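You operate a simulated robot arm through the tools that you are given. There is no shell and no other tool. Be economical: measure what you need, move in short steps, check, and stop when the job is done.

Carry out the task below with a simulated robot arm. There is one attempt and no reset: what you move stays moved.

TASK
Slide the silver hub along the top of the steel bench until it stands next to the red tape.
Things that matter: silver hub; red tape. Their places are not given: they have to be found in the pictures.

It is judged by the outcome, as a careful person would: the job done as asked, and still so three seconds after it is handed in. It fails if anything else is knocked over, pushed out of place, dropped, spilled or broken.

THE ROBOT
A 7-joint arm with a two-finger parallel gripper, fixed in place. Base frame: the origin is at the foot of the arm, x ahead of it, y to its left, z up; the work surface is at about z = 0. Lengths are in m, angles in degrees, forces in N, time in s.
With the tool pointing down near the work surface it reaches from about 0.24 to 0.62 m from the base axis. Its first joint turns from -66.0 to 66.0 degrees. Payload 2.6 kg.
Tool frame: the origin (TCP) lies between the finger pads and is the grasp point; the fingertips stand 0.03 m ahead of it; z points along the fingers, y is the line along which they close. The gripper opens to 0.094 m. The fingers are 0.028 m wide and 0.01 m thick; the gripper's body (0.05 by 0.096 m) begins 0.055 m behind the TCP.
Orientation is told as [roll, pitch, yaw] about the base's x, y, z axes, in that order, counted from this pose: with the fingers straight down and closing along the base's y, the tool's x points along the base's -x, its y along +y and its z along -z.

THE INTERFACE
- The arm moves only by the tool send_rows. Its argument "moves" is a list of rows, each a list of 3 entries, a list of its own where there are three numbers: the gripper command, from -1 (fully open) to 1 (shut), values between in proportion, then the shift along the tool's x, y, z in m, then the turn, a rotation vector about the tool's x, y, z in degrees. In form: [[fingers, [tx, ty, tz], [wx, wy, wz]], ...]. A call has 1 to 10 rows; each row is the pose to reach, as a shift and turn from the pose commanded when the call began, along the tool's axes at that moment. A row lasts 0.2 s, in which the tool goes at most 0.05 m and 8.6 degrees; a call with a longer step from one row to the next is refused whole, and so is a gripper value outside its range. A pose out of reach is approached as far as the arm can. The call stops where the force on the tool passes 40 N (or 10 N more than at its start, if that is more) or the arm is blocked; 0.2 s more then pass. The fingers move at their own pace (about 0.072 m/s each) and stop on an object; they squeeze with about 22 N. The grip force told is the motor's: it shows also when the fingers shut on nothing. Time passes only in rows, and 0.2 s behind the last, so rows that repeat a pose let the fingers close. It gives the time, the measured TCP pose, the force on the tool (base axes), the opening and the grip force at its end, in the units of the frame above (readings bear some noise), and new pictures: "pictures" is both (left out), scene, wrist or none.
- Cameras (640 x 400 px; columns grow to the right, rows downward): "scene" is fixed at [0.0261, 0.4264, 0.5618]; the picture's right is [-0.85, -0.53, 0.00], its down [-0.30, 0.49, -0.82] and it looks along [0.43, -0.70, -0.57] (base axes); focal length 373 px, centre (320, 200). "wrist" rides on the gripper at [-0.037, 0, -0.058] in the tool frame; the picture's right is [0.00, -1.00, 0.00], its down [0.97, 0.00, -0.24] and it looks along [0.24, 0.00, 0.97] (tool axes); focal length 218 px, centre (320, 200).
- locate(camera, pixels): there is no depth. For up to 12 entries [column, row, z] of the newest picture of that camera ("zoom" is the newest enlarged one), the place [x, y] in the base frame at which the ray of that pixel passes the height z, good to about 0.002 m. No time passes.
- close_up(camera, box): a new picture of the part [left, top, right, bottom] of that camera's present view, enlarged. No time passes.
- close_job(): hands the job in; it is judged then, once.

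Work in short steps. Measure before you move; look again where a grasp or a placing could have gone wrong, and mend it. You have 60 turns and 120 pictures in all, the two below and enlarged ones among them. Open the gripper and draw the arm clear of the work before you hand the job in, unless the task says otherwise; then end with one line.

The tools are called after "Request:" by a JSON object that holds its "fn" and its "kwargs". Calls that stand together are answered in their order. send_rows: Moves the arm, as the interface text tells. Its arguments: {"type":"object","properties":{"moves":{"type":"array","items":{"type":"array"}},"pictures":{"type":"string","enum":["both","scene","wrist","none"]}},"required":["moves"]} The other tools are called the same way: locate (camera, pixels) gives the place at which the rays of pixels pass given heights; close_up (camera, box) takes an enlarged picture of a part of a camera's view; close_job () hands the job in.

At the start:

```text
t: 0.0
tool_pos: [0.3419, -0.0773, 0.2065]
tcp_rot: [0.0, 0.0, 0.0]
ft_force: [-0.2, -0.1, 0.1]
finger_gap: 0.0939
grip_force: 0.1
```

scene: 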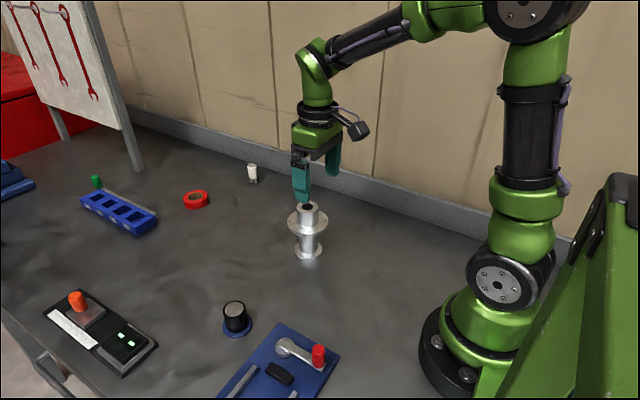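
wrist: 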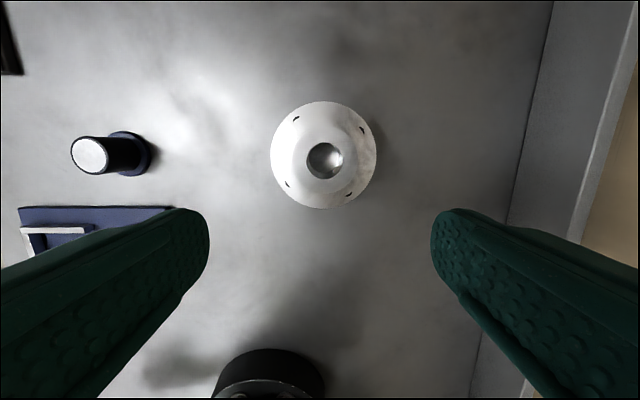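

The hub stands at scene px (308,235), with its base near (308,252). The red tape is at (196,199). I'll enlarge both to measure them.

Request:
{"fn": "close_up", "kwargs": {"camera": "scene", "box": [160, 150, 352, 270]}}

Request:
{"fn": "locate", "kwargs": {"camera": "scene", "pixels": [[308, 252, 0], [294, 252, 0], [323, 252, 0], [308, 260, 0], [196, 200, 0.01], [183, 201, 0], [209, 201, 0], [196, 209, 0], [252, 182, 0], [307, 206, 0.09], [307, 206, 0.1], [307, 222, 0.06]]}}

Request:
{"fn": "locate", "kwargs": {"camera": "wrist", "pixels": [[325, 161, 0.08], [325, 161, 0.1], [323, 155, 0.05], [323, 155, 0.06], [270, 155, 0.06], [377, 155, 0.06]]}}

```text
3.33 times, centred on (256, 210) of scene
```

zoom: 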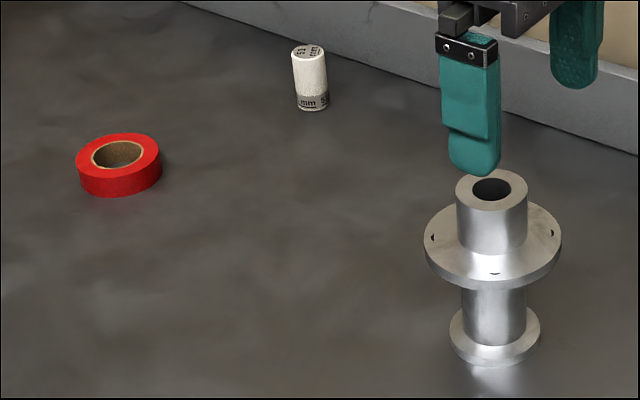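

```text
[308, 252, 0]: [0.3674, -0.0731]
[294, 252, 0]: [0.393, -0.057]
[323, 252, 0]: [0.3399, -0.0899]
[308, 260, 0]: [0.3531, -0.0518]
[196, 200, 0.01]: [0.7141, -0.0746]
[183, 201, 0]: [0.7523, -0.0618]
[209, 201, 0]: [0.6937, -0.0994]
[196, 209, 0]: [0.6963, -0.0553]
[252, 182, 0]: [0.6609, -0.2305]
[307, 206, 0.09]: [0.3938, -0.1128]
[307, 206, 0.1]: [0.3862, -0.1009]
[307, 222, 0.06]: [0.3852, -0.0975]
```

```text
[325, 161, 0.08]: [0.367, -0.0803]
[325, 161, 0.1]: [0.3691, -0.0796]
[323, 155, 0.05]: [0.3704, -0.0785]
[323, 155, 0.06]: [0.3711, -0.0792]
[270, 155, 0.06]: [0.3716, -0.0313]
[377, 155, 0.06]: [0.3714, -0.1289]
```

Estimates: the hub is centred at (0.371,-0.079) and stands about 0.117 tall, with its flange at about 0.075. The tape is near (0.715,-0.075), past the straight-down reach. I'll tilt the fingers 25° outward above the hub, then measure more precisely.

Request:
{"fn": "locate", "kwargs": {"camera": "zoom", "pixels": [[118, 152, 0.02], [118, 152, 0.015], [77, 155, 0.02], [161, 155, 0.02], [120, 197, 0], [491, 189, 0.115], [493, 243, 0.075], [495, 330, 0.01], [495, 366, 0], [449, 333, 0.01], [541, 333, 0.01]]}}

Request:
{"fn": "send_rows", "kwargs": {"moves": [[-1, [0, 0, 0], [0, -7, 0]], [-1, [0, 0, 0], [0, -14, 0]], [-1, [0, 0, 0], [0, -20, 0]], [-1, [0, 0, 0], [0, -25, 0]], [-1, [0, 0, 0], [0, -25, 0]]]}}

```text
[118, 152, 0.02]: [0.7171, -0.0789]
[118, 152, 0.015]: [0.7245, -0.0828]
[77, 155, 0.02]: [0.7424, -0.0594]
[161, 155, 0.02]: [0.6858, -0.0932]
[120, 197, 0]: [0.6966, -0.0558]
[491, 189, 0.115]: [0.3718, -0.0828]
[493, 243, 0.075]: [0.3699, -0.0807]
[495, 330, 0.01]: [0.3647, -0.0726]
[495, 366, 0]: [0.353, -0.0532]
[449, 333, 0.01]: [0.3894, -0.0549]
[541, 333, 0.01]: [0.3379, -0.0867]
```

```text
t: 1.2
tool_pos: [0.3428, -0.0776, 0.2071]
tcp_rot: [0.1, -25.1, 0.0]
ft_force: [0.1, 0.4, 0.1]
finger_gap: 0.0938
grip_force: 0.0
```

scene: 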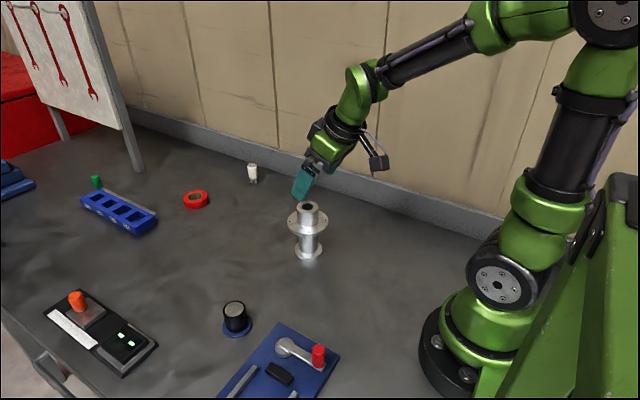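
wrist: 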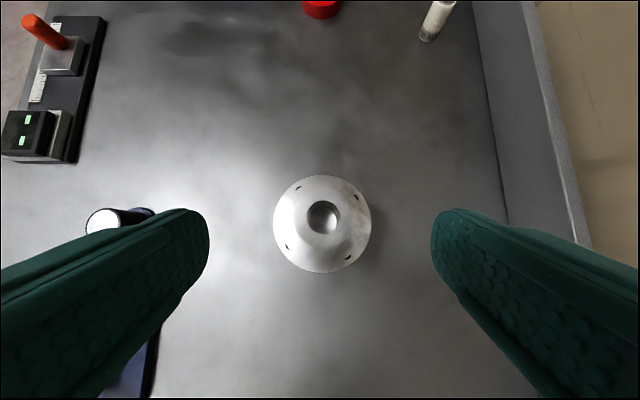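

Tilt is done; now I'll measure the hub top at wrist (323,216) and the tape's near edge at (322,18).

Request:
{"fn": "locate", "kwargs": {"camera": "wrist", "pixels": [[323, 216, 0.117], [323, 201, 0.117], [323, 234, 0.117], [322, 224, 0.075], [322, 273, 0.075], [322, 175, 0.075], [322, 19, 0], [303, 5, 0.01], [342, 5, 0.01]]}}

Request:
{"fn": "close_up", "kwargs": {"camera": "wrist", "box": [240, 150, 400, 250]}}

```text
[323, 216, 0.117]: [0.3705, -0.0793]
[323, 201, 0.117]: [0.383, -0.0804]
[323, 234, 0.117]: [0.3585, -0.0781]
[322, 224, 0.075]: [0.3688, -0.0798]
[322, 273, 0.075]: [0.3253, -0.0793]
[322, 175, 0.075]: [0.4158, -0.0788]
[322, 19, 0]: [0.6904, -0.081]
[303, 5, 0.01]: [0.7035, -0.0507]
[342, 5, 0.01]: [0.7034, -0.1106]
```

```text
4.00 times, centred on (320, 200) of wrist
```

zoom: 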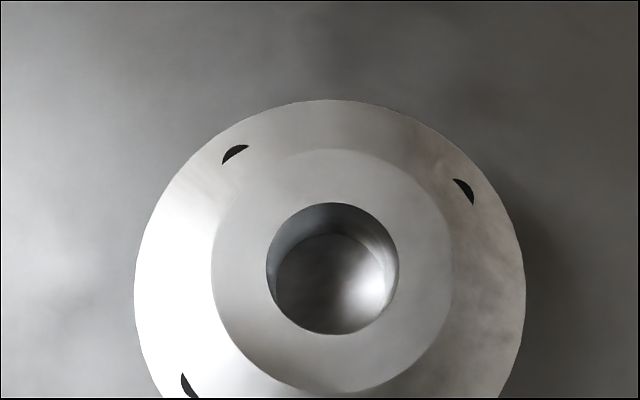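

Hub axis is at (0.370,-0.079). I'll descend along the tool axis to straddle the upper cylinder with TCP at (0.364,-0.079,0.115).

Request:
{"fn": "send_rows", "kwargs": {"moves": [[-1, [0.02, -0.0017, 0], [0, 0, 0]], [-1, [0.02, -0.0017, 0.03], [0, 0, 0]], [-1, [0.02, -0.0017, 0.06], [0, 0, 0]], [-1, [0.02, -0.0017, 0.08], [0, 0, 0]], [-1, [0.02, -0.0017, 0.092], [0, 0, 0]], [-1, [0.02, -0.0017, 0.092], [0, 0, 0]]]}}

Request:
{"fn": "close_up", "kwargs": {"camera": "scene", "box": [240, 140, 400, 270]}}

```text
t: 2.6
tool_pos: [0.3619, -0.0774, 0.1134]
tcp_rot: [0.0, -24.9, 0.0]
ft_force: [0.5, -0.1, -0.4]
finger_gap: 0.0938
grip_force: 0.1
```

scene: 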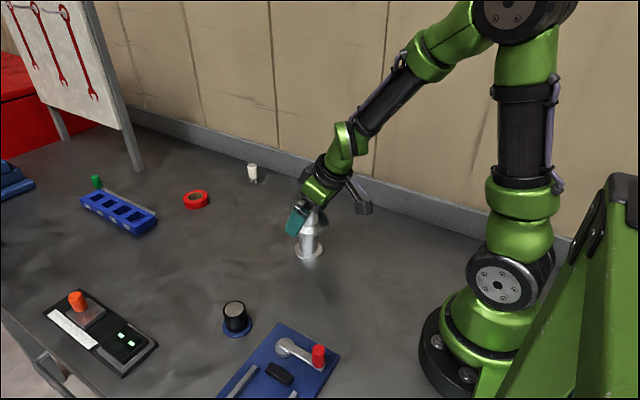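
wrist: 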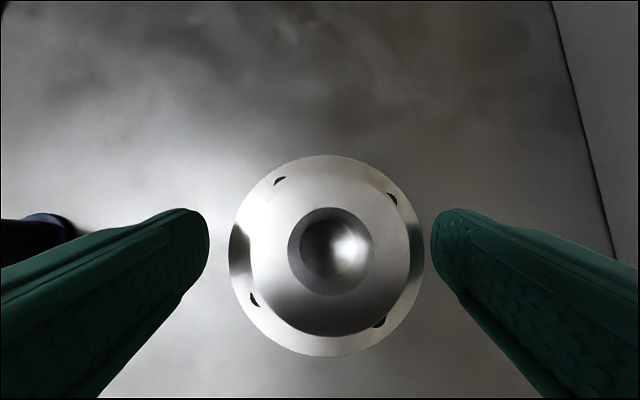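

```text
3.08 times, centred on (320, 205) of scene
```

zoom: 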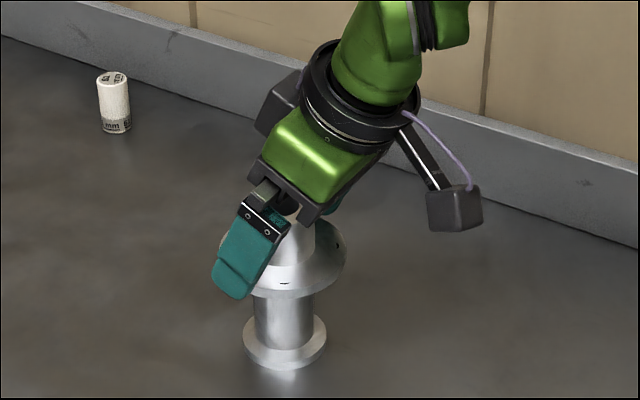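

The fingers straddle the hub, which appears centred near wrist (331,255). Before closing I'll check the lateral offset and the flange height.

Request:
{"fn": "locate", "kwargs": {"camera": "wrist", "pixels": [[331, 251, 0.117], [229, 255, 0.075], [424, 255, 0.075], [326, 155, 0.075], [326, 357, 0.075], [229, 255, 0.08], [424, 255, 0.08]]}}

Request:
{"fn": "close_up", "kwargs": {"camera": "scene", "box": [275, 185, 339, 225]}}

```text
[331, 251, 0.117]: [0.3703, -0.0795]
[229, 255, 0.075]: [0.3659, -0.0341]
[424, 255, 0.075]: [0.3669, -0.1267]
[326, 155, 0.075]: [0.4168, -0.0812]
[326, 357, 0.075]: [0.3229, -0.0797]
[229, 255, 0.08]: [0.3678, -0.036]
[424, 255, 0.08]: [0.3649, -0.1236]
```

```text
10.00 times, centred on (307, 205) of scene
```

zoom: 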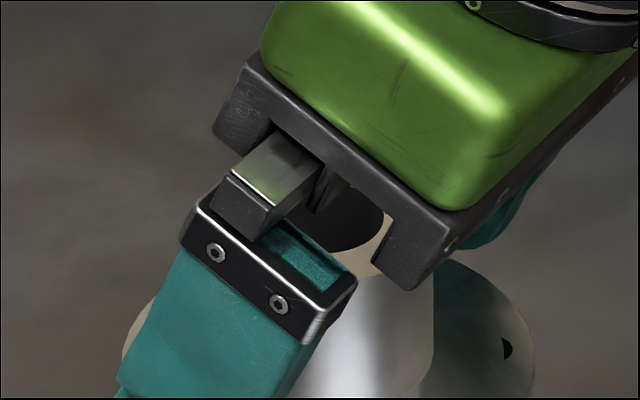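

The flange top may be nearer 0.081, so I'll raise 5 mm, shift -2 mm in y, and close.

Request:
{"fn": "send_rows", "kwargs": {"moves": [[-1, [-0.0021, -0.002, -0.0045], [0, 0, 0]], [-1, [-0.0021, -0.002, -0.0045], [0, 0, 0]], [1, [-0.0021, -0.002, -0.0045], [0, 0, 0]], [1, [-0.0021, -0.002, -0.0045], [0, 0, 0]], [1, [-0.0021, -0.002, -0.0045], [0, 0, 0]], [1, [-0.0021, -0.002, -0.0045], [0, 0, 0]]]}}

Request:
{"fn": "close_up", "kwargs": {"camera": "scene", "box": [240, 160, 368, 270]}}

```text
t: 4.0
tool_pos: [0.3647, -0.0796, 0.1204]
tcp_rot: [-0.1, -25.1, 0.1]
ft_force: [-1.1, -3.4, 7.8]
finger_gap: 0.042
grip_force: 21.8
```

scene: 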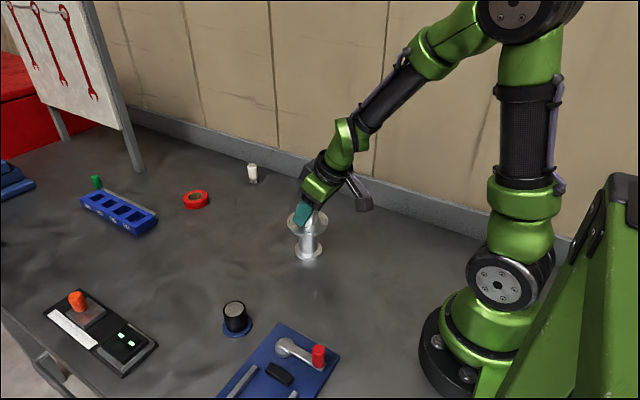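
wrist: 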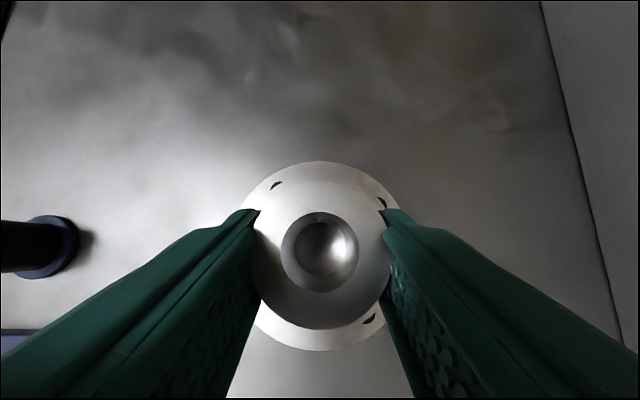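

```text
3.64 times, centred on (304, 215) of scene
```

zoom: 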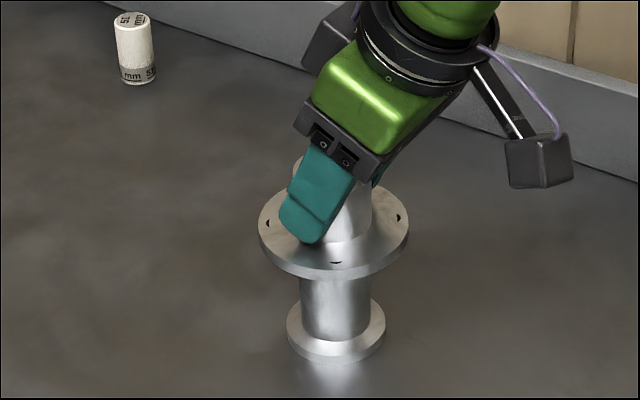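

Gripped at 0.042 with the hub upright. I'll slide 0.16 m along +x at constant height.

Request:
{"fn": "send_rows", "kwargs": {"moves": [[1, [-0.0091, 0, 0.0042], [0, 0, 0]], [1, [-0.0227, 0, 0.0106], [0, 0, 0]], [1, [-0.0408, 0, 0.019], [0, 0, 0]], [1, [-0.0589, 0, 0.0275], [0, 0, 0]], [1, [-0.077, 0, 0.0359], [0, 0, 0]], [1, [-0.0951, 0, 0.0444], [0, 0, 0]], [1, [-0.1133, 0, 0.0528], [0, 0, 0]], [1, [-0.1314, 0, 0.0613], [0, 0, 0]], [1, [-0.145, 0, 0.0676], [0, 0, 0]], [1, [-0.145, 0, 0.0676], [0, 0, 0]]]}}

Request:
{"fn": "close_up", "kwargs": {"camera": "scene", "box": [160, 130, 320, 230]}}

```text
t: 6.2
tool_pos: [0.5248, -0.0812, 0.1209]
tcp_rot: [0.0, -25.0, -0.1]
ft_force: [-2.9, 0.1, 3.6]
finger_gap: 0.0419
grip_force: 21.7
```

scene: 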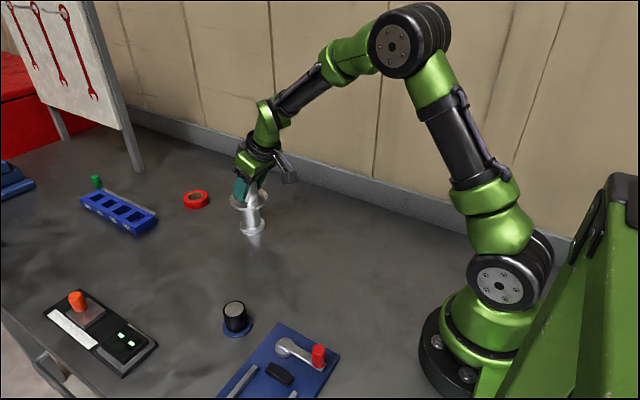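
wrist: 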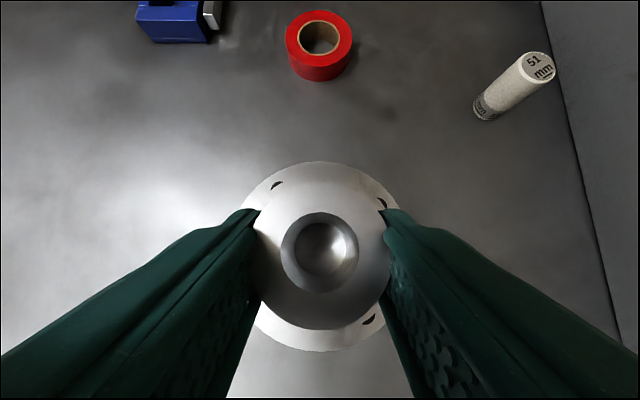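

```text
4.00 times, centred on (240, 180) of scene
```

zoom: 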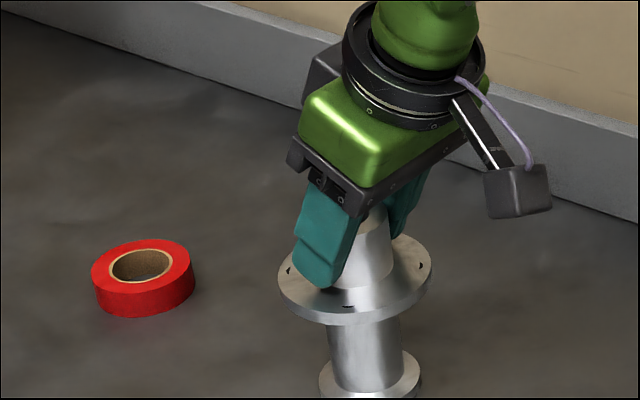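

The slide went well and the hub is still upright. The tape is now clear in the wrist view, with its bottom edge at (320,81), so I'll measure it.

Request:
{"fn": "locate", "kwargs": {"camera": "wrist", "pixels": [[319, 81, 0], [288, 62, 0], [352, 58, 0], [319, 10, 0.02], [319, 66, 0.02], [286, 37, 0.02], [353, 37, 0.02], [324, 254, 0.117], [490, 118, 0]]}}

Request:
{"fn": "locate", "kwargs": {"camera": "zoom", "pixels": [[142, 264, 0.02], [146, 319, 0], [367, 388, 0.01]]}}

Request:
{"fn": "locate", "kwargs": {"camera": "scene", "pixels": [[239, 228, 0.01], [265, 228, 0.01], [252, 235, 0]]}}

```text
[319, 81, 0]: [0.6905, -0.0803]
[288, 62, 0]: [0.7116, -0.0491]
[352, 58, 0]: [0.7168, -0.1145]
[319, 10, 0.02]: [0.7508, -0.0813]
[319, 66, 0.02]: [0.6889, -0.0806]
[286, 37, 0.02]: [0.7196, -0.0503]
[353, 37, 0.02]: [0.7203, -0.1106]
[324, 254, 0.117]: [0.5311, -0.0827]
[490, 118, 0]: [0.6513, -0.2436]
```

```text
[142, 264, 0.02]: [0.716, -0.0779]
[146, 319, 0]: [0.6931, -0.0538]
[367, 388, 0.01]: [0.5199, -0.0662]
```

```text
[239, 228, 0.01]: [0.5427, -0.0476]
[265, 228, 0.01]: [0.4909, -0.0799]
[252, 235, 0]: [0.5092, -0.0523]
```

The tape's near edge is at x≈0.689 and the hub axis at 0.5305 with base radius about 0.03. I'll slide 0.10 further, then check.

Request:
{"fn": "send_rows", "kwargs": {"moves": [[1, [-0.0091, 0, 0.0042], [0, 0, 0]], [1, [-0.0227, 0, 0.0106], [0, 0, 0]], [1, [-0.0362, 0, 0.0169], [0, 0, 0]], [1, [-0.0498, 0, 0.0232], [0, 0, 0]], [1, [-0.0634, 0, 0.0296], [0, 0, 0]], [1, [-0.077, 0, 0.0359], [0, 0, 0]], [1, [-0.0861, 0, 0.0401], [0, 0, 0]], [1, [-0.0906, 0, 0.0423], [0, 0, 0]], [1, [-0.0906, 0, 0.0423], [0, 0, 0]]]}}

Request:
{"fn": "close_up", "kwargs": {"camera": "scene", "box": [160, 150, 272, 230]}}

```text
t: 8.2
tool_pos: [0.6235, -0.0812, 0.1213]
tcp_rot: [0.0, -25.0, 0.0]
ft_force: [-0.3, 0.1, 1.2]
finger_gap: 0.0416
grip_force: 22.3
```

scene: 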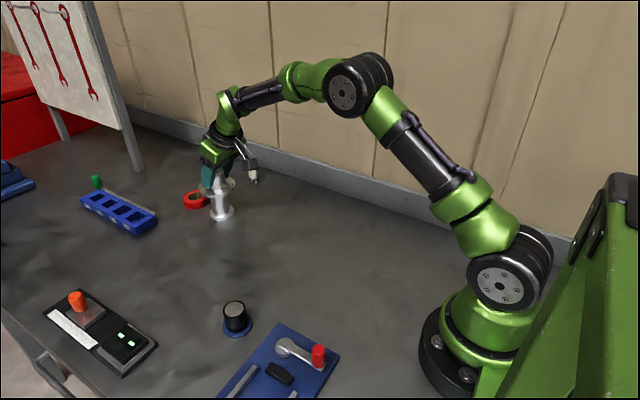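
wrist: 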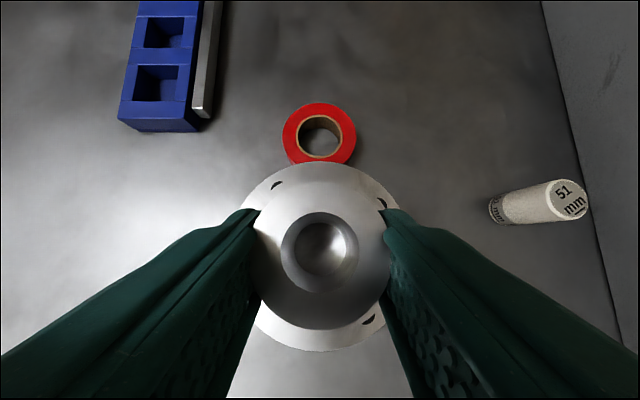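

```text
5.00 times, centred on (216, 190) of scene
```

zoom: 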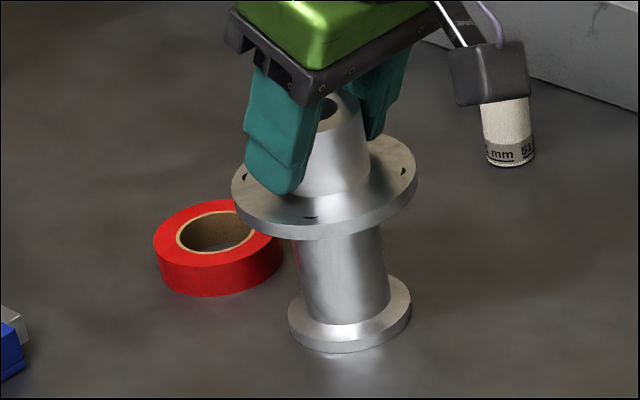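

The base is about 29 mm from the tape (base radius 0.030, hub at about 0.630). I'll slide 0.020 m more and ease down 1 mm.

Request:
{"fn": "send_rows", "kwargs": {"moves": [[1, [-0.0045, 0, 0.0021], [0, 0, 0]], [1, [-0.0091, 0, 0.0042], [0, 0, 0]], [1, [-0.0136, 0, 0.0063], [0, 0, 0]], [1, [-0.0181, 0, 0.0085], [0, 0, 0]], [1, [-0.0177, 0, 0.0094], [0, 0, 0]], [1, [-0.0177, 0, 0.0094], [0, 0, 0]]]}}

Request:
{"fn": "close_up", "kwargs": {"camera": "scene", "box": [160, 150, 272, 230]}}

```text
t: 9.6
tool_pos: [0.6429, -0.0807, 0.1213]
tcp_rot: [-0.1, -25.1, 0.0]
ft_force: [-3.1, -0.3, 6.4]
finger_gap: 0.0419
grip_force: 22.0
```

scene: 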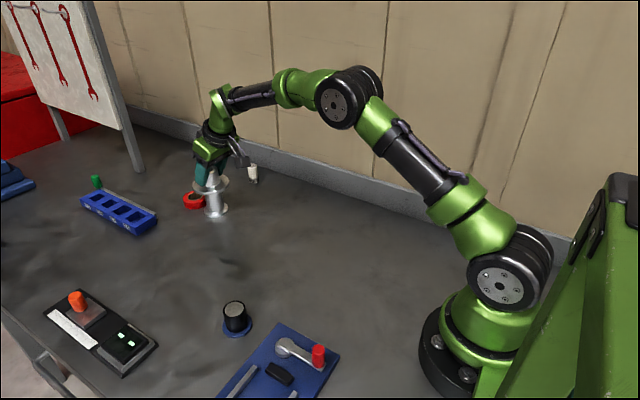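
wrist: 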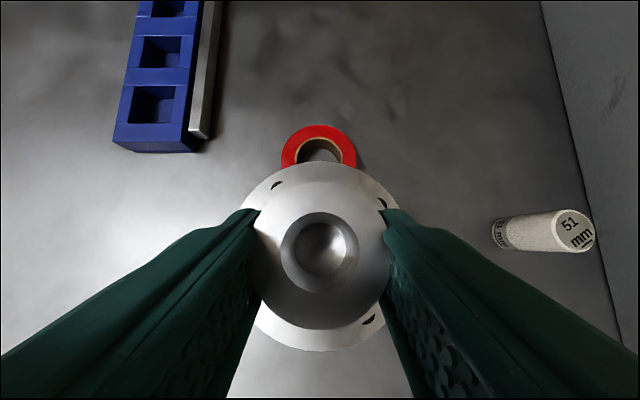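

```text
5.00 times, centred on (216, 190) of scene
```

zoom: 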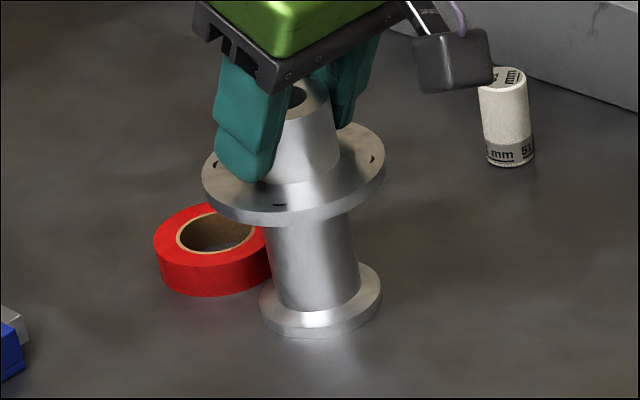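

The hub stands about 10 mm from the tape, and the tape hasn't moved. I'll open and draw back along the tool axis.

Request:
{"fn": "send_rows", "kwargs": {"moves": [[1, [-0.0004, 0, -0.001], [0, 0, 0]], [-1, [-0.0004, 0, -0.001], [0, 0, 0]], [-1, [-0.0004, 0, -0.001], [0, 0, 0]], [-1, [-0.0004, 0, -0.001], [0, 0, 0]], [-1, [-0.0004, 0, -0.001], [0, 0, 0]], [-1, [0, 0, -0.02], [0, 0, 0]], [-1, [0, 0, -0.05], [0, 0, 0]], [-1, [0, 0, -0.08], [0, 0, 0]], [-1, [0, 0, -0.11], [0, 0, 0]], [-1, [0.04, 0, -0.13], [0, 0, 0]]]}}

Request:
{"fn": "send_rows", "kwargs": {"moves": [[-1, [0.03, 0, -0.02], [0, 0, 0]], [-1, [0.06, 0, -0.04], [0, 0, 0]], [-1, [0.09, 0, -0.06], [0, 0, 0]], [-1, [0.09, 0, -0.06], [0, 0, 0]]]}}

Request:
{"fn": "close_up", "kwargs": {"camera": "scene", "box": [160, 150, 272, 230]}}

```text
t: 11.8
tool_pos: [0.5536, -0.0799, 0.2194]
tcp_rot: [0.0, -24.9, 0.0]
ft_force: [-0.3, -0.5, 1.3]
finger_gap: 0.0939
grip_force: 0.2
```

scene: 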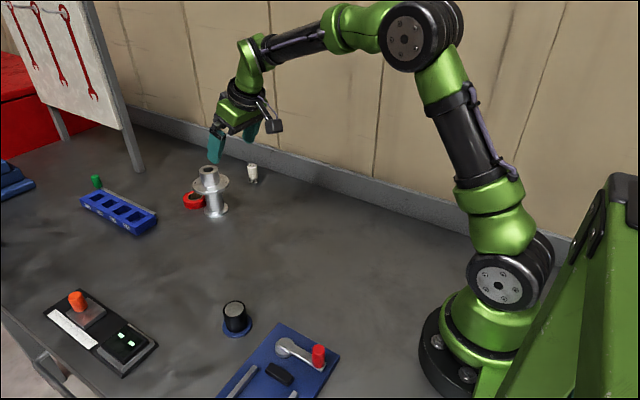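
wrist: 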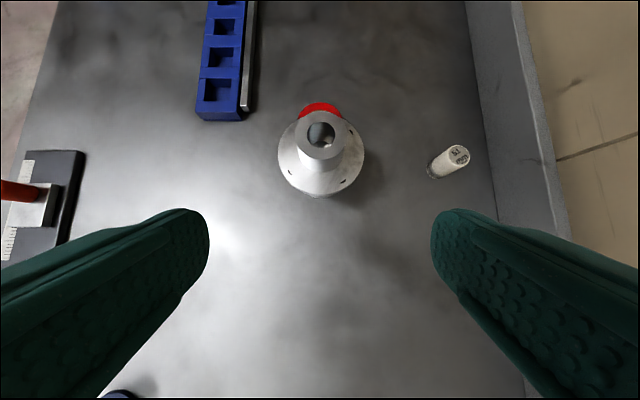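

```text
t: 12.8
tool_pos: [0.4446, -0.0809, 0.2378]
tcp_rot: [0.0, -25.0, 0.0]
ft_force: [0.2, -0.9, 0.1]
finger_gap: 0.0941
grip_force: 0.1
```

scene: 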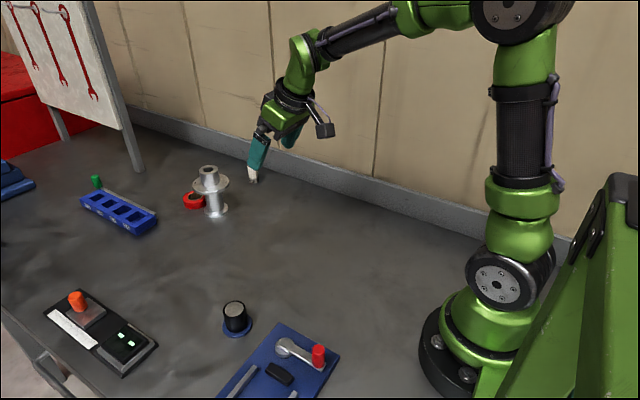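
wrist: 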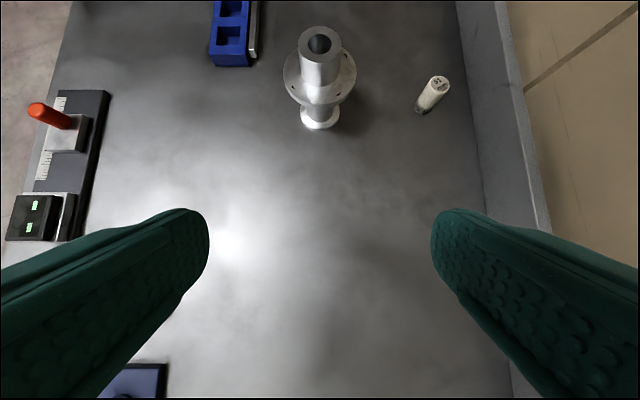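

```text
5.00 times, centred on (216, 190) of scene
```

zoom: 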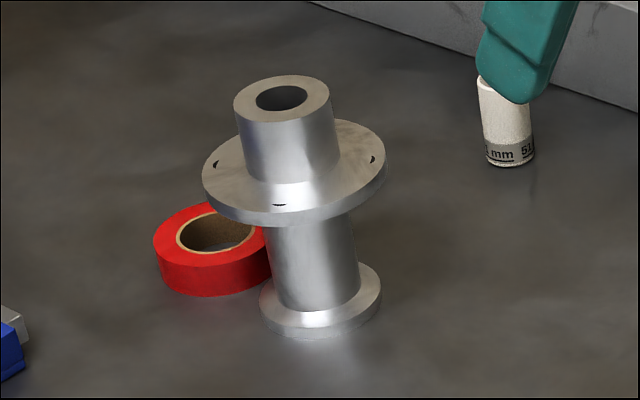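

The hub stands upright beside the red tape, nothing else has moved, and the arm is clear. I'm handing in.

Request:
{"fn": "close_job", "kwargs": {}}

```text
The job is handed in.
```

The silver hub was slid along the bench and now stands upright about 1 cm from the red tape; the tape and the other objects were left where they were.
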